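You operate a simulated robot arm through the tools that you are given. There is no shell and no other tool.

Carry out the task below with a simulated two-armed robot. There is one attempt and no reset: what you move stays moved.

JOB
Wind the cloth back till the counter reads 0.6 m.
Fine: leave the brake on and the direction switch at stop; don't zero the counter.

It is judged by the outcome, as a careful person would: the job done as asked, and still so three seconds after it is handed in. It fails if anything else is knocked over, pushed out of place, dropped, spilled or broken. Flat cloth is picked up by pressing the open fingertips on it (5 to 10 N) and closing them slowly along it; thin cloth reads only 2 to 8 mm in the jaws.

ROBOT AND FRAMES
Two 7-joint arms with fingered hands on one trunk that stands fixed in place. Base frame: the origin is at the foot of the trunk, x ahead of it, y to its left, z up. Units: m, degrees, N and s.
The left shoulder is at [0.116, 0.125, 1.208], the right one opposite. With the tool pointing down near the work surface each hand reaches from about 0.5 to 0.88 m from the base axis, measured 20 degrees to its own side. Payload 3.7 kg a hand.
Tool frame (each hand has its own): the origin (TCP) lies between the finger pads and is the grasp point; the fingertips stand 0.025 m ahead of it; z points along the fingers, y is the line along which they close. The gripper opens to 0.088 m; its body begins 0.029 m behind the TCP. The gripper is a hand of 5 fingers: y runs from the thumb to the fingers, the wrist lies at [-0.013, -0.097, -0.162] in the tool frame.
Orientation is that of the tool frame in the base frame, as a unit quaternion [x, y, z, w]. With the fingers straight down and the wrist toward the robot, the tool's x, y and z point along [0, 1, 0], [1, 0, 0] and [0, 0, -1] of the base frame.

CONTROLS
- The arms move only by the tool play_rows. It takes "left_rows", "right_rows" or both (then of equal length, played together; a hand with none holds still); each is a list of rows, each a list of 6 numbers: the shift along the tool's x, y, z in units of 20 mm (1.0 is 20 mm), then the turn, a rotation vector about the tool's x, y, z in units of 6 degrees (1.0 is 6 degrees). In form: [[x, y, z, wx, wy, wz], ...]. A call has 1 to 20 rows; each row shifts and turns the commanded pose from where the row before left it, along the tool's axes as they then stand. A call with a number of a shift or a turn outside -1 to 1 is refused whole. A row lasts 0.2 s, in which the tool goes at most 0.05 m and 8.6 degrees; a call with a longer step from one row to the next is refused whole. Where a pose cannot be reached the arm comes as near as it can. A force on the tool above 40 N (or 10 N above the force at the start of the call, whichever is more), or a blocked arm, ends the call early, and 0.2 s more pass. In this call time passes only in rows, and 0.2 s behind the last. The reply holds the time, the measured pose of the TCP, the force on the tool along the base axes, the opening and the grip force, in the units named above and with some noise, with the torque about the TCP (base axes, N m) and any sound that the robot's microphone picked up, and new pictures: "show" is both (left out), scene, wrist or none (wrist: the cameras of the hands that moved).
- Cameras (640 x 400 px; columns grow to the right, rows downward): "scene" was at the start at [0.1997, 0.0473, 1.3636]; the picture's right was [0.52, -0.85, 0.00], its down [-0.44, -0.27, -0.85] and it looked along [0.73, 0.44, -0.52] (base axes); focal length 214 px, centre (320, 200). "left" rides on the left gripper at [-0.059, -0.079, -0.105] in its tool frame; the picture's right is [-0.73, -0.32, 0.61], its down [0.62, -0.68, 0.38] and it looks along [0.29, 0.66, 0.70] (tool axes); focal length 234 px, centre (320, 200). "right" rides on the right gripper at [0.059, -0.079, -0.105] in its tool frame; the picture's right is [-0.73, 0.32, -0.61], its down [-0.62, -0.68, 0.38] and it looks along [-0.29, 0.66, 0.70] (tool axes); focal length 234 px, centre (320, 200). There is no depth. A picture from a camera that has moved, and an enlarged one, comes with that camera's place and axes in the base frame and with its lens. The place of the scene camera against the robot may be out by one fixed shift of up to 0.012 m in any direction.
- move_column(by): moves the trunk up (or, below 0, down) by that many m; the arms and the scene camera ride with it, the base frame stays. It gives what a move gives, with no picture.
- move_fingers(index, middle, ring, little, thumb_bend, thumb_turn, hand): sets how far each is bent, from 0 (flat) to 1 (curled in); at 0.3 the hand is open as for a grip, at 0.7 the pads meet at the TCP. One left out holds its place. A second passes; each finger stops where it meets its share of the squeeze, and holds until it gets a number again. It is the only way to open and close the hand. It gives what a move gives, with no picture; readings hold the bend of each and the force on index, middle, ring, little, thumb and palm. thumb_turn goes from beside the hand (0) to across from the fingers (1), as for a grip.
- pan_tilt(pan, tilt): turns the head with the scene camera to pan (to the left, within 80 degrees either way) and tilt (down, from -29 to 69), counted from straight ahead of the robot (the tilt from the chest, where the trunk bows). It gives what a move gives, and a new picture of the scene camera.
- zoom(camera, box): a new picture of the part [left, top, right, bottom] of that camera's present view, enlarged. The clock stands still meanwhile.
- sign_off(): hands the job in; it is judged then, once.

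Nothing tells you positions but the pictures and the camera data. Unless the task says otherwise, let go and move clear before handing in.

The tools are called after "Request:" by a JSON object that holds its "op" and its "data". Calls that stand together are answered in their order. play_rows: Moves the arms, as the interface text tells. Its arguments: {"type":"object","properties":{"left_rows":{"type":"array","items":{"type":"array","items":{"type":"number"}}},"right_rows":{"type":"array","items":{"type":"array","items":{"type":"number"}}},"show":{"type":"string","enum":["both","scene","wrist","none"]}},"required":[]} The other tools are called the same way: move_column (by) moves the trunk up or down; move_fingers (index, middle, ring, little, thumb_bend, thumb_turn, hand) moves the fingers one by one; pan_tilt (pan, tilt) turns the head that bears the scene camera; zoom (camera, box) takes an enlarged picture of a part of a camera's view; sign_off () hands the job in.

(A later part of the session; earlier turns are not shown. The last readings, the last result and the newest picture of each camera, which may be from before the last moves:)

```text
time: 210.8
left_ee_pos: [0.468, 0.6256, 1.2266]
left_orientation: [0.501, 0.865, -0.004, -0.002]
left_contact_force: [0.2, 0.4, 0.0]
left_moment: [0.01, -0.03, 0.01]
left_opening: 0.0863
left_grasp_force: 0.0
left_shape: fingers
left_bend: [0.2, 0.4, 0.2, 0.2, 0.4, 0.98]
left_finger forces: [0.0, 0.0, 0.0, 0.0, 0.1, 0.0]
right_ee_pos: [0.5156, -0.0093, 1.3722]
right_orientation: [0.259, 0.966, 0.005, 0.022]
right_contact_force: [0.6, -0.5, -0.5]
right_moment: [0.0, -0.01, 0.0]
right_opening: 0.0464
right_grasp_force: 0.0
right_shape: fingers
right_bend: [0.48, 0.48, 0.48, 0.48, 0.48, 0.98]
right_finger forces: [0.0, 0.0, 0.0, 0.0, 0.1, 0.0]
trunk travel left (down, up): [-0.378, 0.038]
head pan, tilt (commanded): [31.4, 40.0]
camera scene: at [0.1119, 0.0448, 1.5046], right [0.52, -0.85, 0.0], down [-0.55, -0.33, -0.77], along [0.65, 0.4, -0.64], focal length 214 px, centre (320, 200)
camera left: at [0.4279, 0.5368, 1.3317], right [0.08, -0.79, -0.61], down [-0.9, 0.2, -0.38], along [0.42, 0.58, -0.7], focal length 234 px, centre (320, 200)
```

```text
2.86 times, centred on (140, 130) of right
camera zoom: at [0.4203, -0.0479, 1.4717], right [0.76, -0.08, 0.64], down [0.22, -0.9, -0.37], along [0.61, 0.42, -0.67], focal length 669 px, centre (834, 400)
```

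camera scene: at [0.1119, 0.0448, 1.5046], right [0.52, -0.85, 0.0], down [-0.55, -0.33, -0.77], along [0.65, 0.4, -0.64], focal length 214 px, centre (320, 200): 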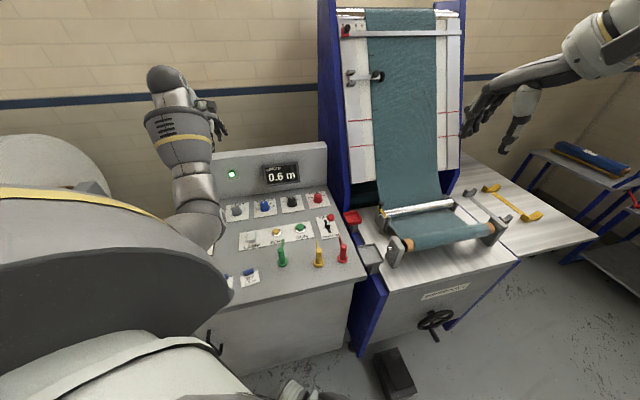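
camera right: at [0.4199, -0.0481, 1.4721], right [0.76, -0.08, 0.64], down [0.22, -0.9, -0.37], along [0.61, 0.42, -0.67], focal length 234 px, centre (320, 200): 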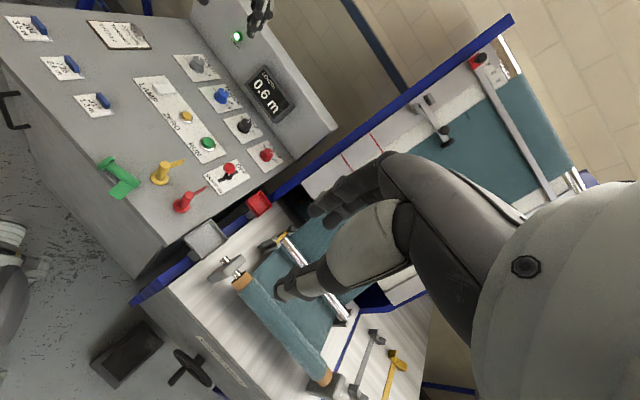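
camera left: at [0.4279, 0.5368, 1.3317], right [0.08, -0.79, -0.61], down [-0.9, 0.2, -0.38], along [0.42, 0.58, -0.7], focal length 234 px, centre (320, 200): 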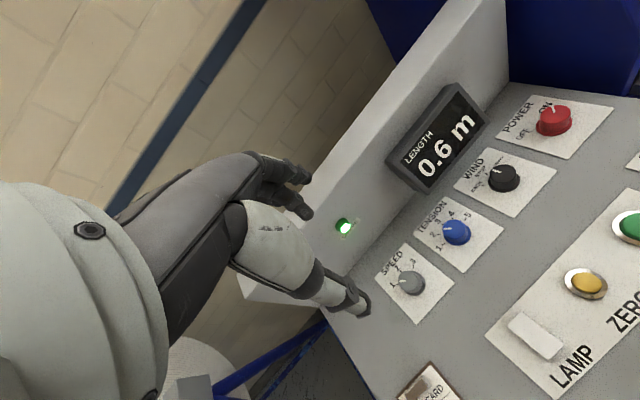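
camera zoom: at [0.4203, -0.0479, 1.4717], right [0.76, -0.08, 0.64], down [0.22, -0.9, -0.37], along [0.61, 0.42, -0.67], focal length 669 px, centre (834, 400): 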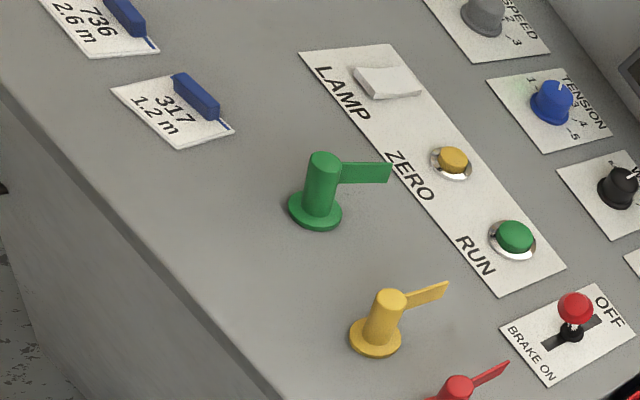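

The elbow is still low on this side. I'll go back toward the starting posture, high and back with yaw 0, to restore the elbow-out configuration before approaching again.

Request:
{"op": "play_rows", "data": {"left_rows": [[-0.125, -0.79, -0.92, 0, 0, 0], [-0.125, -0.79, -0.92, 0, 0, 0], [-0.125, -0.79, -0.92, 0, 0, 0], [-0.125, -0.79, -0.92, 0, 0, 0], [-0.125, -0.79, -0.92, 0, 0, 0], [-0.125, -0.79, -0.92, 0, 0, 0], [-0.125, -0.79, -0.92, 0, 0, 0], [-0.125, -0.79, -0.92, 0, 0, 0], [-0.125, -0.79, -0.92, 0, 0, 0], [-0.125, -0.79, -0.92, 0, 0, 0], [0, 0, 0, 0, 0, 1], [0, 0, 0, 0, 0, 1], [0, 0, 0, 0, 0, 1], [0, 0, 0, 0, 0, 1], [0, 0, 0, 0, 0, 1]], "show": "scene"}}

```text
time: 214.0
left_ee_pos: [0.3445, 0.5273, 1.411]
left_orientation: [0.709, 0.705, -0.004, -0.001]
left_contact_force: [1.0, -0.8, 0.4]
left_moment: [-0.05, -0.03, 0.02]
left_opening: 0.0863
left_grasp_force: 0.0
left_shape: fingers
left_bend: [0.2, 0.4, 0.2, 0.2, 0.4, 0.98]
left_finger forces: [0.1, 0.1, 0.1, 0.1, 0.0, 0.1]
right_ee_pos: [0.5162, -0.009, 1.372]
right_orientation: [0.259, 0.965, 0.006, 0.023]
right_contact_force: [0.3, 0.4, -0.2]
right_moment: [-0.02, 0.02, -0.02]
right_opening: 0.0465
right_grasp_force: 0.0
right_shape: fingers
right_bend: [0.48, 0.48, 0.48, 0.48, 0.48, 0.98]
right_finger forces: [0.0, 0.1, 0.0, 0.1, 0.0, 0.0]
trunk travel left (down, up): [-0.378, 0.038]
head pan, tilt (commanded): [31.4, 40.0]
camera scene: at [0.112, 0.0449, 1.5046], right [0.52, -0.85, 0.0], down [-0.55, -0.34, -0.77], along [0.65, 0.4, -0.64], focal length 214 px, centre (320, 200)
```

scene: 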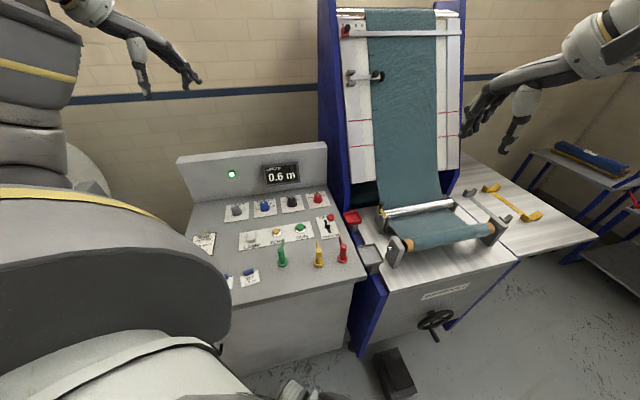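

All three markers, the counter and the panel look right from here. I'll approach the green marker again from above and left.

Request:
{"op": "play_rows", "data": {"left_rows": [[-0.486, 0.25, 0.9, 0, 0, 0], [-0.486, 0.25, 0.9, 0, 0, 0], [-0.486, 0.25, 0.9, 0, 0, 0], [-0.486, 0.25, 0.9, 0, 0, 0], [-0.486, 0.25, 0.9, 0, 0, 0], [-0.486, 0.25, 0.9, 0, 0, 0], [-0.486, 0.25, 0.9, 0, 0, 0], [-0.486, 0.25, 0.9, 0, 0, 0], [-0.486, 0.25, 0.9, 0, 0, 0], [-0.486, 0.25, 0.9, 0, 0, 0], [-0.486, 0.25, 0.9, 0, 0, 0]], "show": "both"}}

Request:
{"op": "zoom", "data": {"camera": "right", "box": [0, 0, 320, 240]}}

```text
time: 216.4
left_ee_pos: [0.3968, 0.417, 1.2134]
left_orientation: [0.709, 0.706, -0.002, -0.002]
left_contact_force: [-0.4, 0.2, 0.9]
left_moment: [-0.01, 0.01, 0.01]
left_opening: 0.0862
left_grasp_force: 0.1
left_shape: fingers
left_bend: [0.2, 0.4, 0.2, 0.2, 0.4, 0.98]
left_finger forces: [0.1, 0.0, 0.1, 0.0, 0.1, 0.0]
right_ee_pos: [0.515, -0.0086, 1.3719]
right_orientation: [0.258, 0.966, 0.006, 0.023]
right_contact_force: [-0.1, 0.3, -1.1]
right_moment: [-0.03, 0.0, 0.01]
right_opening: 0.0466
right_grasp_force: 0.1
right_shape: fingers
right_bend: [0.48, 0.48, 0.48, 0.48, 0.48, 0.98]
right_finger forces: [0.1, 0.1, 0.1, 0.1, 0.1, 0.0]
trunk travel left (down, up): [-0.378, 0.038]
head pan, tilt (commanded): [31.4, 40.0]
camera scene: at [0.112, 0.0447, 1.5046], right [0.52, -0.85, 0.0], down [-0.55, -0.33, -0.77], along [0.65, 0.4, -0.64], focal length 214 px, centre (320, 200)
camera left: at [0.3168, 0.3603, 1.319], right [-0.33, -0.73, -0.6], down [-0.68, 0.63, -0.38], along [0.65, 0.29, -0.7], focal length 234 px, centre (320, 200)
```

scene: 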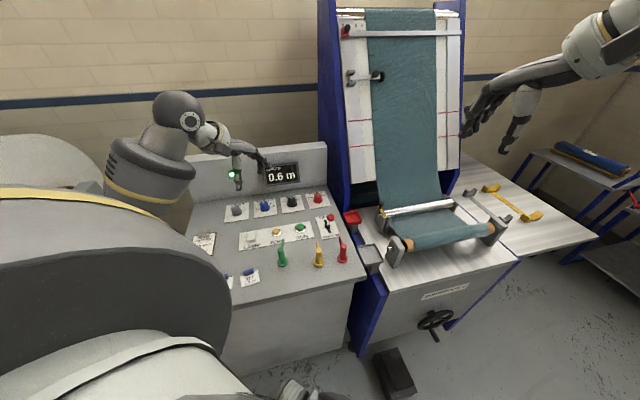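
left: 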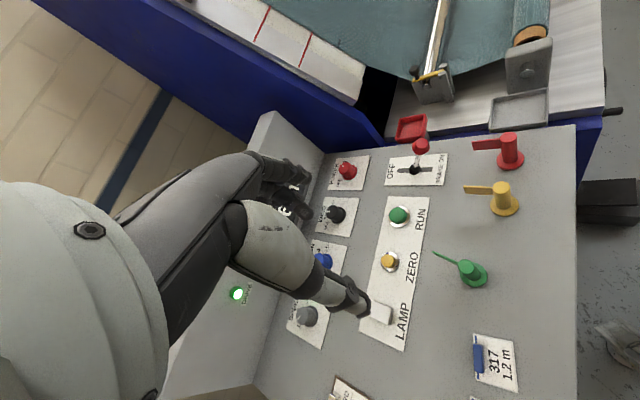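

```text
1.67 times, centred on (160, 120) of right
camera zoom: at [0.4204, -0.048, 1.4716], right [0.76, -0.08, 0.64], down [0.22, -0.9, -0.37], along [0.61, 0.42, -0.67], focal length 390 px, centre (587, 333)
```

zoom: 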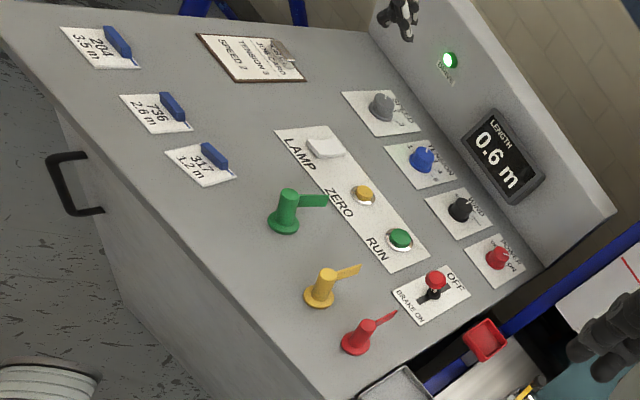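

The arm is in the natural elbow-out posture again and the desk is in good order. I'll turn to the flag's yaw and come down above the green marker.

Request:
{"op": "move_fingers", "data": {"hand": "left", "index": 0.42, "middle": 0.42, "ring": 0.25, "little": 0.25, "thumb_bend": 0.42}}

Request:
{"op": "play_rows", "data": {"left_rows": [[0, 0, 0, 0, 0, -0.97], [0, 0, 0, 0, 0, -0.97], [0, 0, 0, 0, 0, -0.97], [0, 0, 0, 0, 0, -0.97], [0, 0, 0, 0, 0, -0.97], [-0.267, -0.141, 0.8, 0, 0, 0], [-0.267, -0.141, 0.8, 0, 0, 0], [-0.267, -0.141, 0.8, 0, 0, 0], [-0.267, -0.141, 0.8, 0, 0, 0], [-0.267, -0.141, 0.8, 0, 0, 0], [-0.267, -0.141, 0.8, 0, 0, 0], [-0.267, -0.141, 0.8, 0, 0, 0], [-0.267, -0.141, 0.8, 0, 0, 0], [-0.267, -0.141, 0.8, 0, 0, 0]], "show": "both"}}

Request:
{"op": "zoom", "data": {"camera": "left", "box": [300, 180, 480, 340]}}

```text
time: 217.4
left_ee_pos: [0.3962, 0.4186, 1.214]
left_orientation: [0.709, 0.706, -0.003, -0.001]
left_contact_force: [0.4, 0.2, 0.6]
left_moment: [-0.02, 0.0, -0.02]
left_opening: 0.0596
left_grasp_force: 0.1
left_shape: fingers
left_bend: [0.42, 0.42, 0.25, 0.25, 0.42, 0.98]
left_finger forces: [0.0, 0.0, 0.0, 0.0, 0.0, 0.0]
right_ee_pos: [0.5152, -0.0098, 1.3726]
right_orientation: [0.259, 0.966, 0.005, 0.022]
right_contact_force: [0.6, -0.3, -0.6]
right_moment: [0.01, 0.04, 0.04]
right_opening: 0.0464
right_grasp_force: 0.0
right_shape: fingers
right_bend: [0.48, 0.48, 0.48, 0.48, 0.48, 0.98]
right_finger forces: [0.1, 0.1, 0.0, 0.0, 0.0, 0.0]
trunk travel left (down, up): [-0.378, 0.038]
head pan, tilt (commanded): [31.4, 40.0]
```

```text
time: 220.4
left_ee_pos: [0.3976, 0.3648, 1.0679]
left_orientation: [0.508, 0.861, -0.002, -0.002]
left_contact_force: [0.5, -0.1, -0.5]
left_moment: [0.01, 0.01, -0.02]
left_opening: 0.0596
left_grasp_force: 0.0
left_shape: fingers
left_bend: [0.42, 0.42, 0.25, 0.25, 0.42, 0.98]
left_finger forces: [0.1, 0.0, 0.0, 0.0, 0.0, 0.0]
right_ee_pos: [0.5148, -0.0087, 1.3719]
right_orientation: [0.259, 0.966, 0.006, 0.022]
right_contact_force: [-0.3, -0.1, 0.3]
right_moment: [0.03, 0.04, 0.01]
right_opening: 0.0468
right_grasp_force: 0.1
right_shape: fingers
right_bend: [0.48, 0.48, 0.48, 0.48, 0.48, 0.98]
right_finger forces: [0.1, 0.0, 0.1, 0.0, 0.0, 0.1]
trunk travel left (down, up): [-0.378, 0.038]
head pan, tilt (commanded): [31.4, 40.0]
camera scene: at [0.112, 0.0446, 1.5046], right [0.52, -0.85, 0.0], down [-0.55, -0.33, -0.77], along [0.65, 0.4, -0.64], focal length 214 px, centre (320, 200)
camera left: at [0.356, 0.2759, 1.1741], right [0.06, -0.79, -0.61], down [-0.9, 0.22, -0.38], along [0.43, 0.57, -0.7], focal length 234 px, centre (320, 200)
```

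scene: 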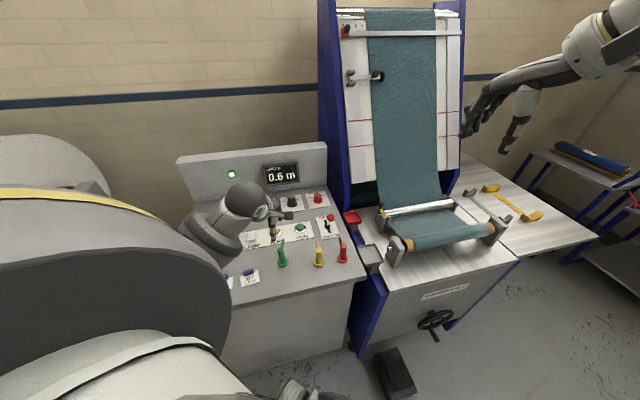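
left: 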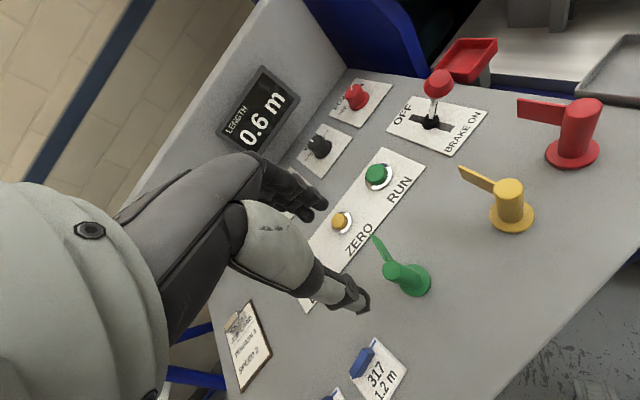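

```text
2.50 times, centred on (390, 260) of left
camera zoom: at [0.356, 0.2759, 1.1741], right [0.06, -0.79, -0.61], down [-0.9, 0.22, -0.38], along [0.43, 0.57, -0.7], focal length 585 px, centre (145, 50)
```

zoom: 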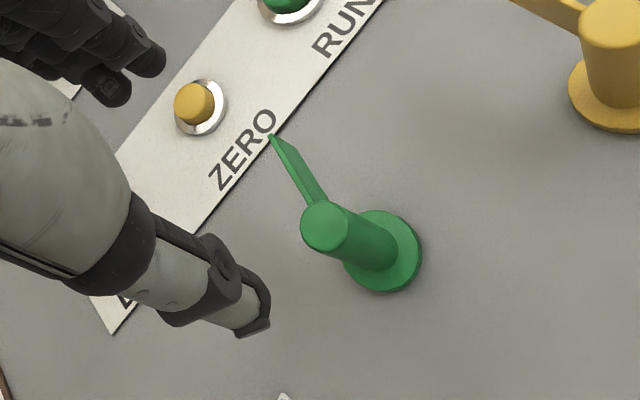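

The flag at about 30° sits just where the fingers would close, so a grip is awkward here. A simpler, safer way is to slide the marker back the remaining 4.3 cm by pushing low on its base rim. I'll move behind it and close the fingertips.

Request:
{"op": "play_rows", "data": {"left_rows": [[0.8, 0.44, 0.4, 0, 0, 0], [0.8, 0.44, 0.4, 0, 0, 0], [0.8, 0.44, 0.4, 0, 0, 0]], "show": "none"}}

Request:
{"op": "move_fingers", "data": {"hand": "left", "index": 0.68, "middle": 0.68, "ring": 0.95, "little": 0.95, "thumb_bend": 0.66}}

Request:
{"op": "zoom", "data": {"camera": "right", "box": [60, 40, 220, 180]}}

Request:
{"op": "zoom", "data": {"camera": "left", "box": [280, 180, 480, 360]}}

```text
time: 221.2
left_ee_pos: [0.3975, 0.42, 1.0463]
left_orientation: [0.508, 0.861, -0.003, -0.001]
left_contact_force: [-0.5, 0.8, -0.7]
left_moment: [0.03, -0.03, -0.02]
left_opening: 0.0597
left_grasp_force: 0.1
left_shape: fingers
left_bend: [0.42, 0.42, 0.25, 0.25, 0.42, 0.98]
left_finger forces: [0.0, 0.0, 0.1, 0.0, 0.0, 0.0]
right_ee_pos: [0.5157, -0.0093, 1.3712]
right_orientation: [0.258, 0.966, 0.006, 0.022]
right_contact_force: [-0.5, -0.7, -0.6]
right_moment: [-0.02, -0.02, 0.0]
right_opening: 0.0464
right_grasp_force: 0.1
right_shape: fingers
right_bend: [0.48, 0.48, 0.48, 0.48, 0.48, 0.98]
right_finger forces: [0.0, 0.0, 0.0, 0.0, 0.0, 0.1]
trunk travel left (down, up): [-0.378, 0.038]
head pan, tilt (commanded): [31.4, 40.0]
```

```text
time: 222.2
left_ee_pos: [0.398, 0.4198, 1.0462]
left_orientation: [0.508, 0.862, -0.002, -0.002]
left_contact_force: [0.0, -0.4, -0.2]
left_moment: [0.02, 0.0, 0.03]
left_opening: 0.0051
left_grasp_force: 0.0
left_shape: fingers
left_bend: [0.68, 0.68, 0.95, 0.95, 0.66, 0.98]
left_finger forces: [0.0, 0.1, 0.0, 0.0, 0.0, 0.0]
right_ee_pos: [0.5143, -0.0095, 1.3714]
right_orientation: [0.259, 0.966, 0.005, 0.022]
right_contact_force: [-0.1, 0.0, 0.5]
right_moment: [-0.03, -0.02, 0.0]
right_opening: 0.0463
right_grasp_force: 0.0
right_shape: fingers
right_bend: [0.48, 0.48, 0.48, 0.48, 0.48, 0.98]
right_finger forces: [0.1, 0.0, 0.0, 0.0, 0.0, 0.0]
trunk travel left (down, up): [-0.378, 0.038]
head pan, tilt (commanded): [31.4, 40.0]
```

```text
2.86 times, centred on (140, 110) of right
camera zoom: at [0.4204, -0.048, 1.4716], right [0.76, -0.08, 0.64], down [0.22, -0.9, -0.37], along [0.61, 0.42, -0.67], focal length 669 px, centre (834, 457)
```

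zoom: 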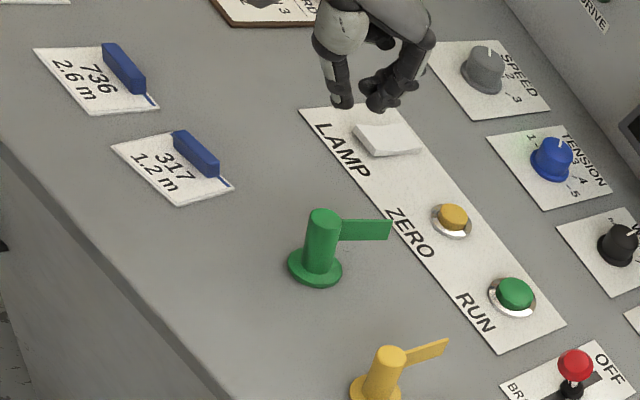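

```text
2.22 times, centred on (380, 270) of left
camera zoom: at [0.3569, 0.3305, 1.1517], right [0.06, -0.79, -0.61], down [-0.9, 0.22, -0.38], along [0.43, 0.57, -0.7], focal length 520 px, centre (187, 44)
```

zoom: 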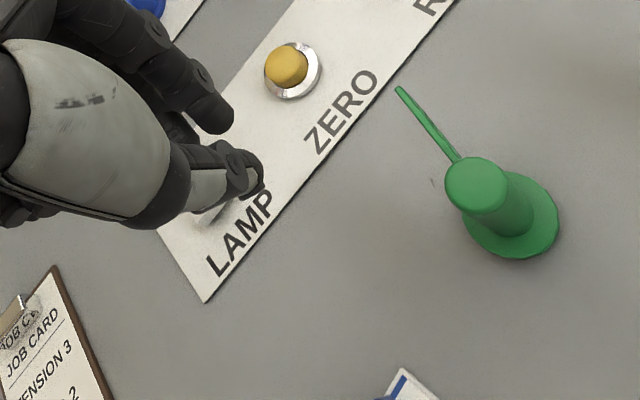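

The fingertips are behind the marker over bare desk. I'll lower until they're just above the surface.

Request:
{"op": "play_rows", "data": {"left_rows": [[0, 0, 0.9, 0, 0, 0], [0, 0, 0.9, 0, 0, 0], [0, 0, 0.9, 0, 0, 0], [0, 0, 0.9, 0, 0, 0], [0, 0, 0.9, 0, 0, 0], [0, 0, 0.9, 0, 0, 0], [0, 0, 0.6, 0, 0, 0]], "show": "none"}}

Request:
{"op": "zoom", "data": {"camera": "left", "box": [260, 180, 480, 360]}}

Request:
{"op": "zoom", "data": {"camera": "right", "box": [80, 60, 200, 160]}}

```text
time: 223.8
left_ee_pos: [0.3959, 0.4199, 0.9259]
left_orientation: [0.509, 0.861, -0.003, -0.001]
left_contact_force: [-0.2, 0.3, 0.5]
left_moment: [-0.01, 0.01, 0.01]
left_opening: 0.0052
left_grasp_force: 0.1
left_shape: fingers
left_bend: [0.68, 0.68, 0.95, 0.95, 0.66, 0.98]
left_finger forces: [0.0, 0.0, 0.1, 0.0, 0.1, 0.0]
right_ee_pos: [0.5152, -0.0106, 1.3714]
right_orientation: [0.259, 0.966, 0.005, 0.022]
right_contact_force: [0.1, 0.4, -0.2]
right_moment: [0.0, -0.04, -0.03]
right_opening: 0.0462
right_grasp_force: 0.0
right_shape: fingers
right_bend: [0.48, 0.48, 0.48, 0.48, 0.48, 0.98]
right_finger forces: [0.0, 0.0, 0.1, 0.1, 0.1, 0.0]
trunk travel left (down, up): [-0.378, 0.038]
head pan, tilt (commanded): [31.4, 40.0]
```

```text
2.22 times, centred on (370, 270) of left
camera zoom: at [0.3553, 0.3311, 1.0305], right [0.06, -0.79, -0.61], down [-0.9, 0.22, -0.38], along [0.43, 0.57, -0.7], focal length 520 px, centre (209, 44)
```

zoom: 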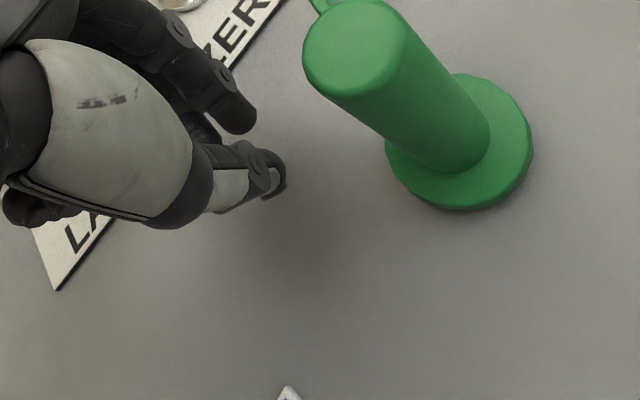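

```text
4.00 times, centred on (140, 110) of right
camera zoom: at [0.4204, -0.048, 1.4716], right [0.76, -0.08, 0.64], down [0.22, -0.9, -0.37], along [0.61, 0.42, -0.67], focal length 937 px, centre (1040, 560)
```

zoom: 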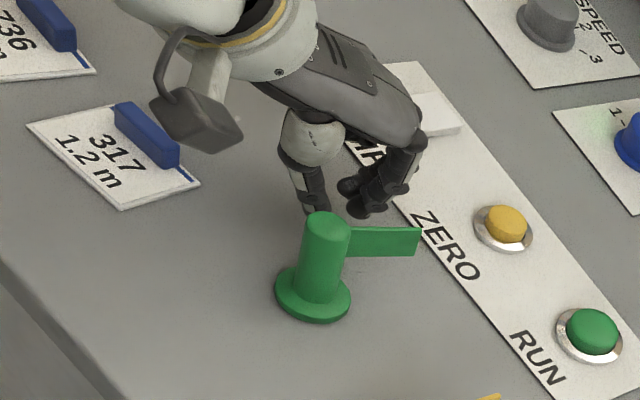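

The fingertips hover about 1 cm above the desk with the thumb lowest. I'll align the thumb with the marker's centre and lower in 2–3 mm steps to the surface.

Request:
{"op": "play_rows", "data": {"left_rows": [[-0.19, 0.35, 0.15, 0, 0, 0], [0, 0, 0.15, 0, 0, 0], [0, 0, 0.12, 0, 0, 0]], "show": "none"}}

Request:
{"op": "play_rows", "data": {"left_rows": [[0, 0, 0.1, 0, 0, 0]], "show": "none"}}

```text
time: 224.6
left_ee_pos: [0.4051, 0.4197, 0.9174]
left_orientation: [0.508, 0.861, -0.002, -0.003]
left_contact_force: [0.3, -0.1, 0.3]
left_moment: [0.01, 0.04, 0.02]
left_opening: 0.0052
left_grasp_force: 0.0
left_shape: fingers
left_bend: [0.68, 0.68, 0.95, 0.95, 0.66, 0.98]
left_finger forces: [0.0, 0.0, 0.1, 0.1, 0.1, 0.1]
right_ee_pos: [0.516, -0.0108, 1.3719]
right_orientation: [0.259, 0.966, 0.006, 0.023]
right_contact_force: [-0.2, 0.0, 0.4]
right_moment: [0.02, 0.0, -0.04]
right_opening: 0.0467
right_grasp_force: 0.0
right_shape: fingers
right_bend: [0.48, 0.48, 0.48, 0.48, 0.48, 0.98]
right_finger forces: [0.0, 0.1, 0.1, 0.0, 0.1, 0.0]
trunk travel left (down, up): [-0.378, 0.038]
head pan, tilt (commanded): [31.4, 40.0]
```

```text
time: 225.0
left_ee_pos: [0.4062, 0.4182, 0.9155]
left_orientation: [0.508, 0.861, -0.002, -0.001]
left_contact_force: [-0.8, -0.3, -0.2]
left_moment: [-0.01, -0.03, 0.03]
left_opening: 0.005
left_grasp_force: 0.0
left_shape: fingers
left_bend: [0.68, 0.68, 0.95, 0.95, 0.66, 0.98]
left_finger forces: [0.1, 0.0, 0.0, 0.0, 0.0, 0.0]
right_ee_pos: [0.5156, -0.0098, 1.3717]
right_orientation: [0.259, 0.966, 0.006, 0.021]
right_contact_force: [-0.1, -0.9, -0.2]
right_moment: [0.01, 0.0, 0.02]
right_opening: 0.0464
right_grasp_force: 0.0
right_shape: fingers
right_bend: [0.48, 0.48, 0.48, 0.48, 0.48, 0.98]
right_finger forces: [0.0, 0.0, 0.1, 0.1, 0.0, 0.1]
trunk travel left (down, up): [-0.378, 0.038]
head pan, tilt (commanded): [31.4, 40.0]
```

Request:
{"op": "play_rows", "data": {"left_rows": [[0, 0, 0.12, 0, 0, 0]], "show": "none"}}

Request:
{"op": "play_rows", "data": {"left_rows": [[0, 0, 0.12, 0, 0, 0]], "show": "none"}}

Request:
{"op": "zoom", "data": {"camera": "right", "box": [80, 60, 200, 160]}}

Request:
{"op": "zoom", "data": {"camera": "left", "box": [260, 180, 480, 360]}}

```text
time: 225.4
left_ee_pos: [0.4039, 0.4198, 0.9119]
left_orientation: [0.509, 0.861, -0.003, -0.002]
left_contact_force: [0.7, -0.6, -1.3]
left_moment: [0.02, 0.0, -0.03]
left_opening: 0.0051
left_grasp_force: 0.1
left_shape: fingers
left_bend: [0.68, 0.68, 0.95, 0.95, 0.66, 0.98]
left_finger forces: [0.0, 0.0, 0.0, 0.0, 0.1, 0.0]
right_ee_pos: [0.5141, -0.0094, 1.371]
right_orientation: [0.258, 0.966, 0.006, 0.022]
right_contact_force: [0.6, 0.4, 0.2]
right_moment: [0.0, -0.03, -0.02]
right_opening: 0.0464
right_grasp_force: 0.2
right_shape: fingers
right_bend: [0.48, 0.48, 0.48, 0.48, 0.48, 0.98]
right_finger forces: [0.1, 0.0, 0.1, 0.0, 0.0, 0.1]
trunk travel left (down, up): [-0.378, 0.038]
head pan, tilt (commanded): [31.4, 40.0]
```

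```text
time: 225.8
left_ee_pos: [0.4042, 0.4207, 0.9097]
left_orientation: [0.509, 0.861, -0.003, -0.003]
left_contact_force: [-0.4, 0.3, 0.1]
left_moment: [0.05, 0.02, 0.01]
left_opening: 0.0052
left_grasp_force: 0.0
left_shape: fingers
left_bend: [0.68, 0.68, 0.95, 0.95, 0.66, 0.98]
left_finger forces: [0.0, 0.0, 0.1, 0.1, 0.0, 0.1]
right_ee_pos: [0.5138, -0.0113, 1.3718]
right_orientation: [0.259, 0.966, 0.006, 0.022]
right_contact_force: [0.4, -0.5, -0.6]
right_moment: [-0.02, -0.02, 0.0]
right_opening: 0.0466
right_grasp_force: 0.0
right_shape: fingers
right_bend: [0.48, 0.48, 0.48, 0.48, 0.48, 0.98]
right_finger forces: [0.0, 0.0, 0.0, 0.0, 0.0, 0.1]
trunk travel left (down, up): [-0.378, 0.038]
head pan, tilt (commanded): [31.4, 40.0]
```

```text
4.00 times, centred on (140, 110) of right
camera zoom: at [0.4204, -0.048, 1.4716], right [0.76, -0.08, 0.64], down [0.22, -0.9, -0.37], along [0.61, 0.42, -0.67], focal length 937 px, centre (1040, 560)
```

zoom: 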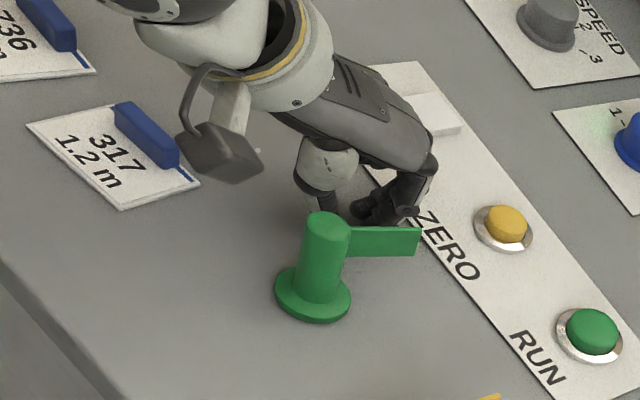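

```text
2.22 times, centred on (370, 270) of left
camera zoom: at [0.3635, 0.3313, 1.0151], right [0.06, -0.79, -0.61], down [-0.9, 0.22, -0.38], along [0.43, 0.57, -0.7], focal length 520 px, centre (209, 44)
```

zoom: 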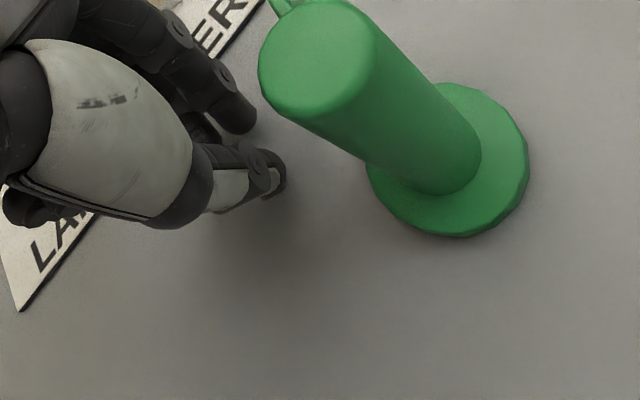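

Request:
{"op": "play_rows", "data": {"left_rows": [[0, 0, 0.12, 0, 0, 0]], "show": "none"}}

Request:
{"op": "play_rows", "data": {"left_rows": [[0, 0, 0.1, 0, 0, 0]], "show": "none"}}

```text
time: 226.2
left_ee_pos: [0.4051, 0.4204, 0.9081]
left_orientation: [0.508, 0.861, -0.003, -0.003]
left_contact_force: [1.0, 0.3, 0.1]
left_moment: [0.0, 0.01, -0.03]
left_opening: 0.0049
left_grasp_force: 0.1
left_shape: fingers
left_bend: [0.68, 0.68, 0.95, 0.95, 0.66, 0.98]
left_finger forces: [0.1, 0.1, 0.0, 0.1, 0.0, 0.0]
right_ee_pos: [0.5146, -0.0085, 1.3718]
right_orientation: [0.259, 0.966, 0.006, 0.022]
right_contact_force: [-1.4, 0.0, -0.7]
right_moment: [0.03, 0.01, 0.02]
right_opening: 0.0467
right_grasp_force: 0.1
right_shape: fingers
right_bend: [0.48, 0.48, 0.48, 0.48, 0.48, 0.98]
right_finger forces: [0.0, 0.0, 0.1, 0.0, 0.1, 0.0]
trunk travel left (down, up): [-0.378, 0.038]
head pan, tilt (commanded): [31.4, 40.0]
```

```text
time: 226.6
left_ee_pos: [0.4064, 0.4196, 0.9061]
left_orientation: [0.508, 0.861, -0.002, -0.002]
left_contact_force: [-0.3, 0.1, 3.8]
left_moment: [-0.01, 0.08, -0.01]
left_opening: 0.0051
left_grasp_force: 1.5
left_shape: fingers
left_bend: [0.68, 0.68, 0.95, 0.95, 0.66, 0.98]
left_finger forces: [0.0, 0.0, 0.0, 0.0, 3.4, 0.0]
right_ee_pos: [0.5148, -0.0107, 1.3727]
right_orientation: [0.259, 0.966, 0.007, 0.023]
right_contact_force: [0.2, 0.3, -0.3]
right_moment: [0.04, -0.04, 0.04]
right_opening: 0.0466
right_grasp_force: 0.1
right_shape: fingers
right_bend: [0.48, 0.48, 0.48, 0.48, 0.48, 0.98]
right_finger forces: [0.1, 0.0, 0.0, 0.1, 0.0, 0.0]
trunk travel left (down, up): [-0.378, 0.038]
head pan, tilt (commanded): [31.4, 40.0]
```

The thumb touched the desk (3 N). I'll raise it 1.5 mm and push slowly toward the marker's original spot, checking part way.

Request:
{"op": "play_rows", "data": {"left_rows": [[0, 0, -0.08, 0, 0, 0], [-0.5, -0.276, 0, 0, 0, 0], [-0.5, -0.276, 0, 0, 0, 0], [-0.5, -0.276, 0, 0, 0, 0]], "show": "none"}}

Request:
{"op": "zoom", "data": {"camera": "left", "box": [240, 160, 460, 340]}}

Request:
{"op": "zoom", "data": {"camera": "right", "box": [80, 60, 200, 160]}}

```text
time: 227.6
left_ee_pos: [0.4056, 0.3842, 0.9078]
left_orientation: [0.509, 0.861, -0.002, -0.003]
left_contact_force: [0.5, 0.3, -0.2]
left_moment: [0.03, -0.01, -0.01]
left_opening: 0.005
left_grasp_force: 0.0
left_shape: fingers
left_bend: [0.68, 0.68, 0.95, 0.95, 0.66, 0.98]
left_finger forces: [0.0, 0.1, 0.0, 0.0, 0.1, 0.0]
right_ee_pos: [0.5145, -0.0101, 1.3715]
right_orientation: [0.259, 0.965, 0.006, 0.023]
right_contact_force: [0.3, -0.7, -0.4]
right_moment: [0.04, 0.02, -0.02]
right_opening: 0.0465
right_grasp_force: 0.1
right_shape: fingers
right_bend: [0.48, 0.48, 0.48, 0.48, 0.48, 0.98]
right_finger forces: [0.0, 0.1, 0.0, 0.0, 0.1, 0.0]
trunk travel left (down, up): [-0.378, 0.038]
head pan, tilt (commanded): [31.4, 40.0]
```

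```text
2.22 times, centred on (350, 250) of left
camera zoom: at [0.3636, 0.2956, 1.0135], right [0.06, -0.79, -0.61], down [-0.9, 0.22, -0.38], along [0.43, 0.57, -0.7], focal length 520 px, centre (253, 89)
```

zoom: 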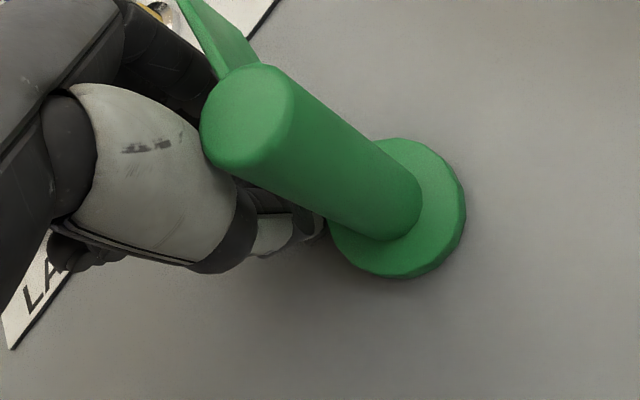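

```text
4.00 times, centred on (140, 110) of right
camera zoom: at [0.4204, -0.0483, 1.4716], right [0.76, -0.08, 0.64], down [0.22, -0.9, -0.37], along [0.61, 0.42, -0.67], focal length 937 px, centre (1040, 560)
```

zoom: 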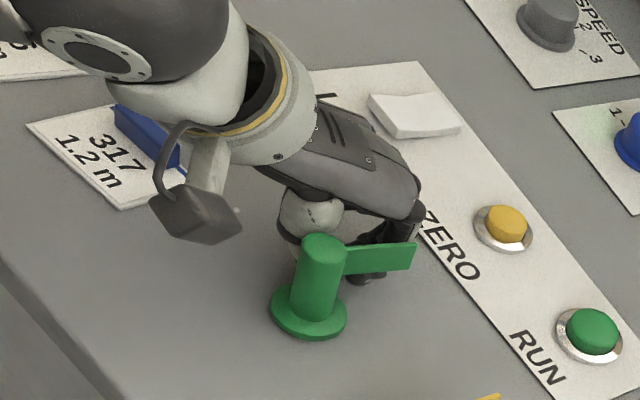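

It is sliding upright and straight (11 mm so far). Continuing another 23 mm.

Request:
{"op": "play_rows", "data": {"left_rows": [[-0.5, -0.276, 0, 0, 0, 0], [-0.5, -0.276, 0, 0, 0, 0]], "show": "none"}}

Request:
{"op": "zoom", "data": {"camera": "right", "box": [60, 60, 220, 200]}}

Request:
{"op": "zoom", "data": {"camera": "left", "box": [240, 160, 460, 340]}}

```text
time: 228.2
left_ee_pos: [0.4051, 0.3627, 0.908]
left_orientation: [0.508, 0.861, -0.003, -0.003]
left_contact_force: [0.7, -0.3, -0.1]
left_moment: [-0.04, 0.05, 0.0]
left_opening: 0.005
left_grasp_force: 0.1
left_shape: fingers
left_bend: [0.68, 0.68, 0.95, 0.95, 0.66, 0.98]
left_finger forces: [0.0, 0.0, 0.0, 0.0, 0.3, 0.0]
right_ee_pos: [0.5151, -0.0094, 1.3721]
right_orientation: [0.259, 0.966, 0.005, 0.022]
right_contact_force: [0.4, -0.3, -0.1]
right_moment: [0.0, 0.02, 0.02]
right_opening: 0.0466
right_grasp_force: 0.0
right_shape: fingers
right_bend: [0.48, 0.48, 0.48, 0.48, 0.48, 0.98]
right_finger forces: [0.1, 0.1, 0.0, 0.1, 0.0, 0.1]
trunk travel left (down, up): [-0.378, 0.038]
head pan, tilt (commanded): [31.4, 40.0]
```

```text
2.86 times, centred on (140, 130) of right
camera zoom: at [0.4204, -0.0479, 1.4716], right [0.76, -0.08, 0.64], down [0.22, -0.9, -0.37], along [0.61, 0.42, -0.67], focal length 669 px, centre (834, 400)
```

zoom: 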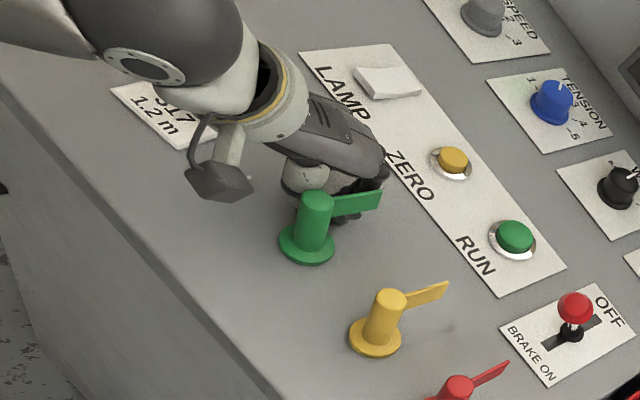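

```text
2.22 times, centred on (350, 250) of left
camera zoom: at [0.3632, 0.2737, 1.0131], right [0.06, -0.79, -0.61], down [-0.9, 0.22, -0.38], along [0.43, 0.57, -0.7], focal length 520 px, centre (253, 89)
```

zoom: 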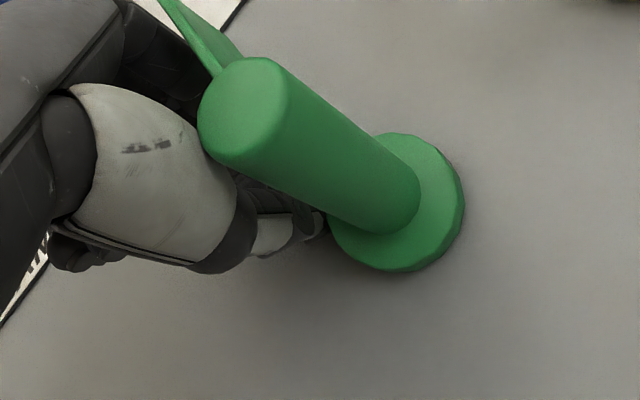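

It's now about 11 mm short, and the flag has turned to about 37°, practically aligned with the others. One last small push.

Request:
{"op": "play_rows", "data": {"left_rows": [[-0.3, -0.165, 0, 0, 0, 0], [-0.2, -0.11, 0, 0, 0, 0]], "show": "none"}}

Request:
{"op": "zoom", "data": {"camera": "right", "box": [60, 60, 220, 200]}}

Request:
{"op": "zoom", "data": {"camera": "scene", "box": [240, 200, 380, 300]}}

```text
time: 228.8
left_ee_pos: [0.4052, 0.3509, 0.9081]
left_orientation: [0.509, 0.861, -0.003, -0.002]
left_contact_force: [-1.6, 0.8, 0.9]
left_moment: [0.02, 0.02, 0.01]
left_opening: 0.0049
left_grasp_force: 0.2
left_shape: fingers
left_bend: [0.68, 0.68, 0.95, 0.95, 0.66, 0.98]
left_finger forces: [0.0, 0.0, 0.1, 0.0, 0.2, 0.1]
right_ee_pos: [0.5146, -0.0092, 1.3713]
right_orientation: [0.259, 0.966, 0.005, 0.023]
right_contact_force: [-0.2, -1.1, -0.5]
right_moment: [0.01, 0.01, 0.0]
right_opening: 0.0465
right_grasp_force: 0.2
right_shape: fingers
right_bend: [0.48, 0.48, 0.48, 0.48, 0.48, 0.98]
right_finger forces: [0.0, 0.1, 0.0, 0.1, 0.0, 0.0]
trunk travel left (down, up): [-0.378, 0.038]
head pan, tilt (commanded): [31.4, 40.0]
```

```text
2.86 times, centred on (140, 130) of right
camera zoom: at [0.4204, -0.0478, 1.4716], right [0.76, -0.08, 0.64], down [0.22, -0.9, -0.37], along [0.61, 0.42, -0.67], focal length 669 px, centre (834, 400)
```

zoom: 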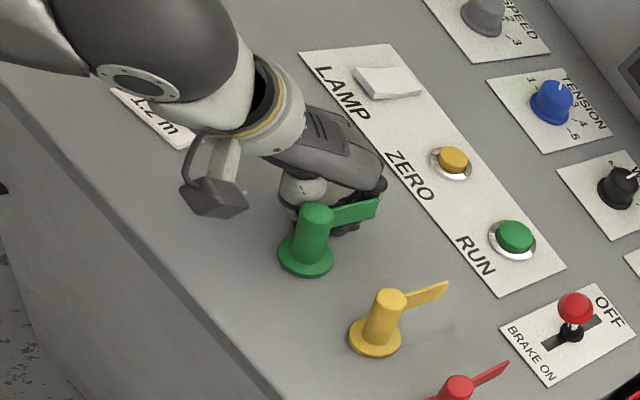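

```text
4.00 times, centred on (310, 250) of scene
camera zoom: at [0.112, 0.0449, 1.5046], right [0.52, -0.85, 0.0], down [-0.55, -0.34, -0.77], along [0.65, 0.4, -0.64], focal length 858 px, centre (360, 0)
```

zoom: 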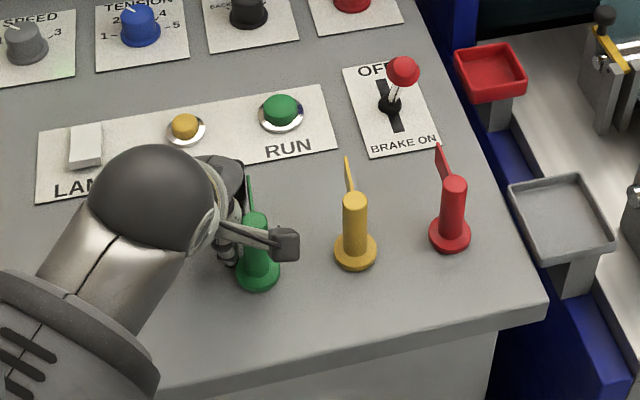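

All three markers are back in line, with flags aligned and the green one within about 4 mm of its original place. I'll back the hand straight away from it, then up.

Request:
{"op": "play_rows", "data": {"left_rows": [[0.5, 0.276, 0, 0, 0, 0], [0.7, 0.386, -0.1, 0, 0, 0], [0.7, 0.386, -0.3, 0, 0, 0], [0.4, 0.2, -0.8, 0, 0, 0], [0, 0, -1, 0, 0, 0], [0, 0, -1, 0, 0, 0], [0, 0, -1, 0, 0, 0], [0, 0, -1, 0, 0, 0], [0, 0, -1, 0, 0, 0]], "show": "both"}}

Request:
{"op": "zoom", "data": {"camera": "right", "box": [0, 20, 280, 230]}}

Request:
{"op": "zoom", "data": {"camera": "left", "box": [320, 200, 560, 400]}}

```text
time: 230.8
left_ee_pos: [0.405, 0.403, 1.0307]
left_orientation: [0.508, 0.861, -0.003, -0.001]
left_contact_force: [0.8, 0.3, -0.1]
left_moment: [0.01, 0.0, 0.02]
left_opening: 0.0049
left_grasp_force: 0.1
left_shape: fingers
left_bend: [0.68, 0.68, 0.95, 0.95, 0.66, 0.98]
left_finger forces: [0.1, 0.0, 0.1, 0.0, 0.0, 0.1]
right_ee_pos: [0.5147, -0.0103, 1.371]
right_orientation: [0.259, 0.966, 0.006, 0.022]
right_contact_force: [-0.4, 0.2, 1.1]
right_moment: [0.0, 0.03, -0.02]
right_opening: 0.0466
right_grasp_force: 0.0
right_shape: fingers
right_bend: [0.48, 0.48, 0.48, 0.48, 0.48, 0.98]
right_finger forces: [0.0, 0.0, 0.0, 0.1, 0.0, 0.0]
trunk travel left (down, up): [-0.378, 0.038]
head pan, tilt (commanded): [31.4, 40.0]
camera scene: at [0.1121, 0.0447, 1.5046], right [0.52, -0.85, 0.0], down [-0.55, -0.33, -0.77], along [0.65, 0.4, -0.64], focal length 214 px, centre (320, 200)
camera left: at [0.3649, 0.3141, 1.1369], right [0.06, -0.79, -0.61], down [-0.9, 0.22, -0.38], along [0.43, 0.57, -0.7], focal length 234 px, centre (320, 200)
```

scene: 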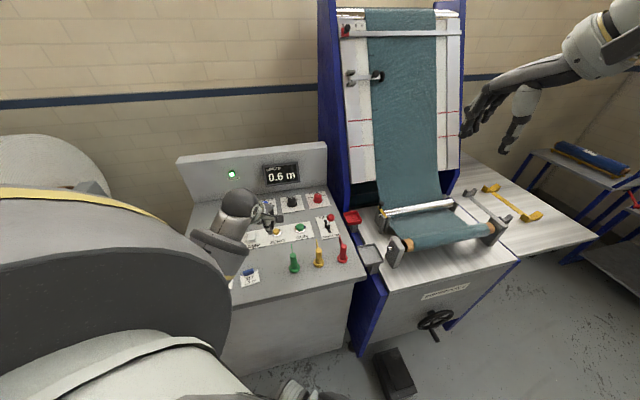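
left: 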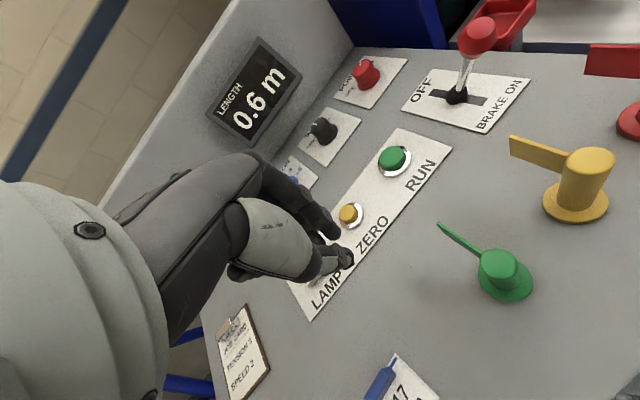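

```text
1.90 times, centred on (140, 125) of right
camera zoom: at [0.4205, -0.048, 1.4716], right [0.76, -0.08, 0.64], down [0.22, -0.9, -0.37], along [0.61, 0.42, -0.67], focal length 446 px, centre (663, 343)
```

zoom: 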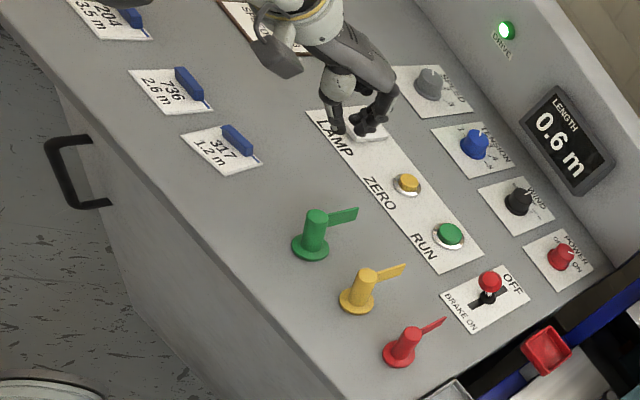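

```text
2.00 times, centred on (440, 300) of left
camera zoom: at [0.3649, 0.3141, 1.1369], right [0.06, -0.79, -0.61], down [-0.9, 0.22, -0.38], along [0.43, 0.57, -0.7], focal length 468 px, centre (80, 0)
```

zoom: 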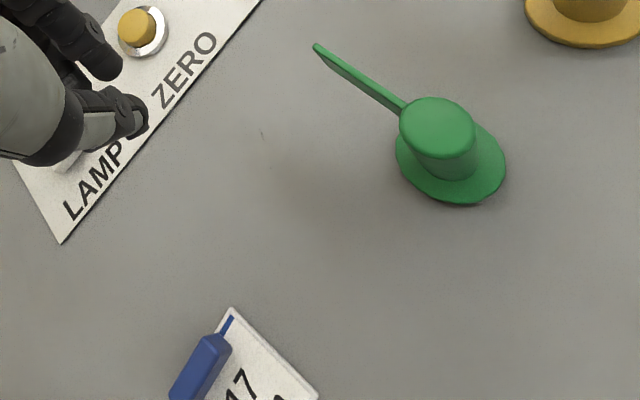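

Everything is back in order. Now a last check of the WIND switch, brake, counter and power.

Request:
{"op": "zoom", "data": {"camera": "left", "box": [280, 90, 360, 170]}}

Request:
{"op": "zoom", "data": {"camera": "left", "box": [380, 10, 540, 140]}}

Request:
{"op": "zoom", "data": {"camera": "scene", "box": [270, 180, 340, 230]}}

Request:
{"op": "zoom", "data": {"camera": "right", "box": [190, 70, 280, 150]}}

```text
5.00 times, centred on (320, 130) of left
camera zoom: at [0.3649, 0.3141, 1.1369], right [0.06, -0.79, -0.61], down [-0.9, 0.22, -0.38], along [0.43, 0.57, -0.7], focal length 1171 px, centre (320, 550)
```

zoom: 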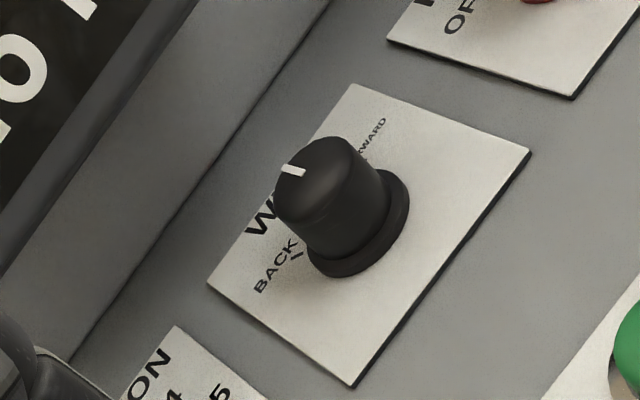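

```text
3.08 times, centred on (460, 75) of left
camera zoom: at [0.3649, 0.3141, 1.1369], right [0.06, -0.79, -0.61], down [-0.9, 0.22, -0.38], along [0.43, 0.57, -0.7], focal length 720 px, centre (-111, 585)
```

zoom: 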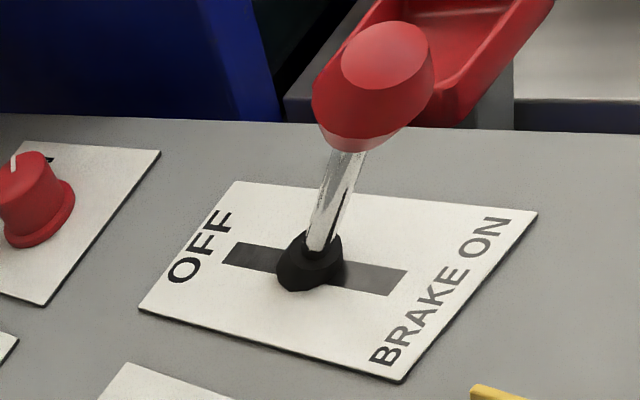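

```text
8.00 times, centred on (305, 205) of scene
camera zoom: at [0.1121, 0.0447, 1.5046], right [0.52, -0.85, 0.0], down [-0.55, -0.33, -0.77], along [0.65, 0.4, -0.64], focal length 1716 px, centre (440, 160)
```

zoom: 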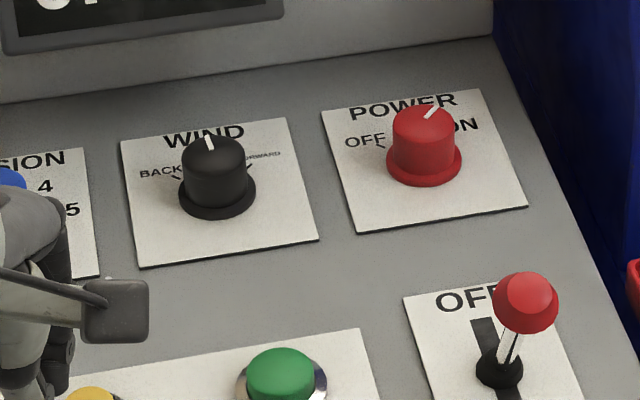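

```text
5.00 times, centred on (235, 110) of right
camera zoom: at [0.4205, -0.048, 1.4716], right [0.76, -0.08, 0.64], down [0.22, -0.9, -0.37], along [0.61, 0.42, -0.67], focal length 1171 px, centre (745, 650)
```

zoom: 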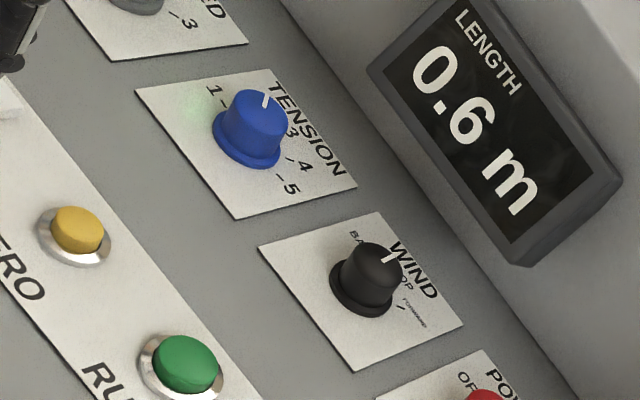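

The brake, counter and power are as wanted. The WIND pointer looks slightly to the BACK side of the STOP mark, so I'll measure it more closely.

Request:
{"op": "zoom", "data": {"camera": "right", "box": [222, 112, 262, 142]}}

Request:
{"op": "zoom", "data": {"camera": "scene", "box": [284, 192, 308, 210]}}

Request:
{"op": "zoom", "data": {"camera": "left", "box": [306, 105, 342, 150]}}

```text
13.33 times, centred on (242, 127) of right
camera zoom: at [0.4205, -0.048, 1.4716], right [0.76, -0.08, 0.64], down [0.22, -0.9, -0.37], along [0.61, 0.42, -0.67], focal length 3122 px, centre (1360, 1173)
```

zoom: 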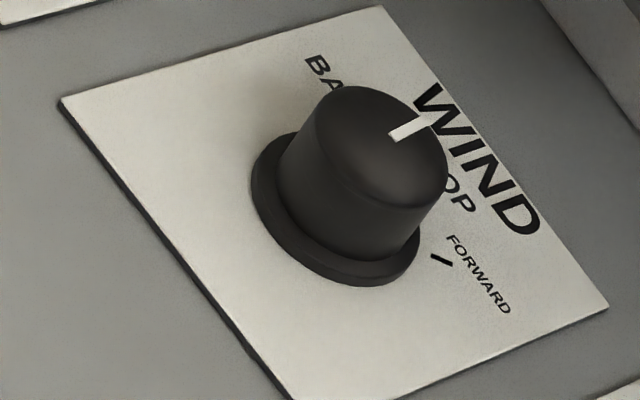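

```text
16.00 times, centred on (296, 201) of scene
camera zoom: at [0.1121, 0.0447, 1.5046], right [0.52, -0.85, 0.0], down [-0.55, -0.33, -0.77], along [0.65, 0.4, -0.64], focal length 3432 px, centre (704, 184)
```

zoom: 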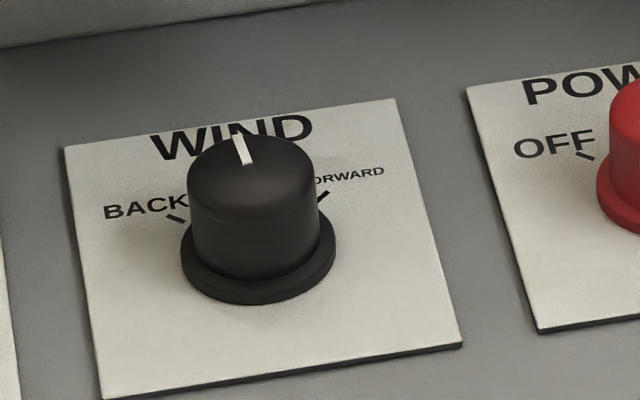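

```text
8.89 times, centred on (324, 128) of left
camera zoom: at [0.3649, 0.3141, 1.1369], right [0.06, -0.79, -0.61], down [-0.9, 0.22, -0.38], along [0.43, 0.57, -0.7], focal length 2082 px, centre (284, 844)
```

zoom: 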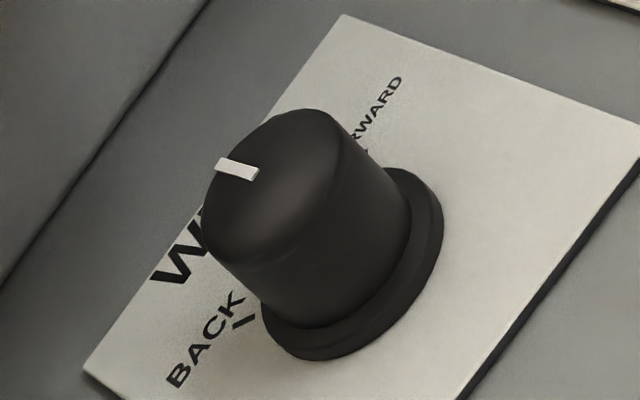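

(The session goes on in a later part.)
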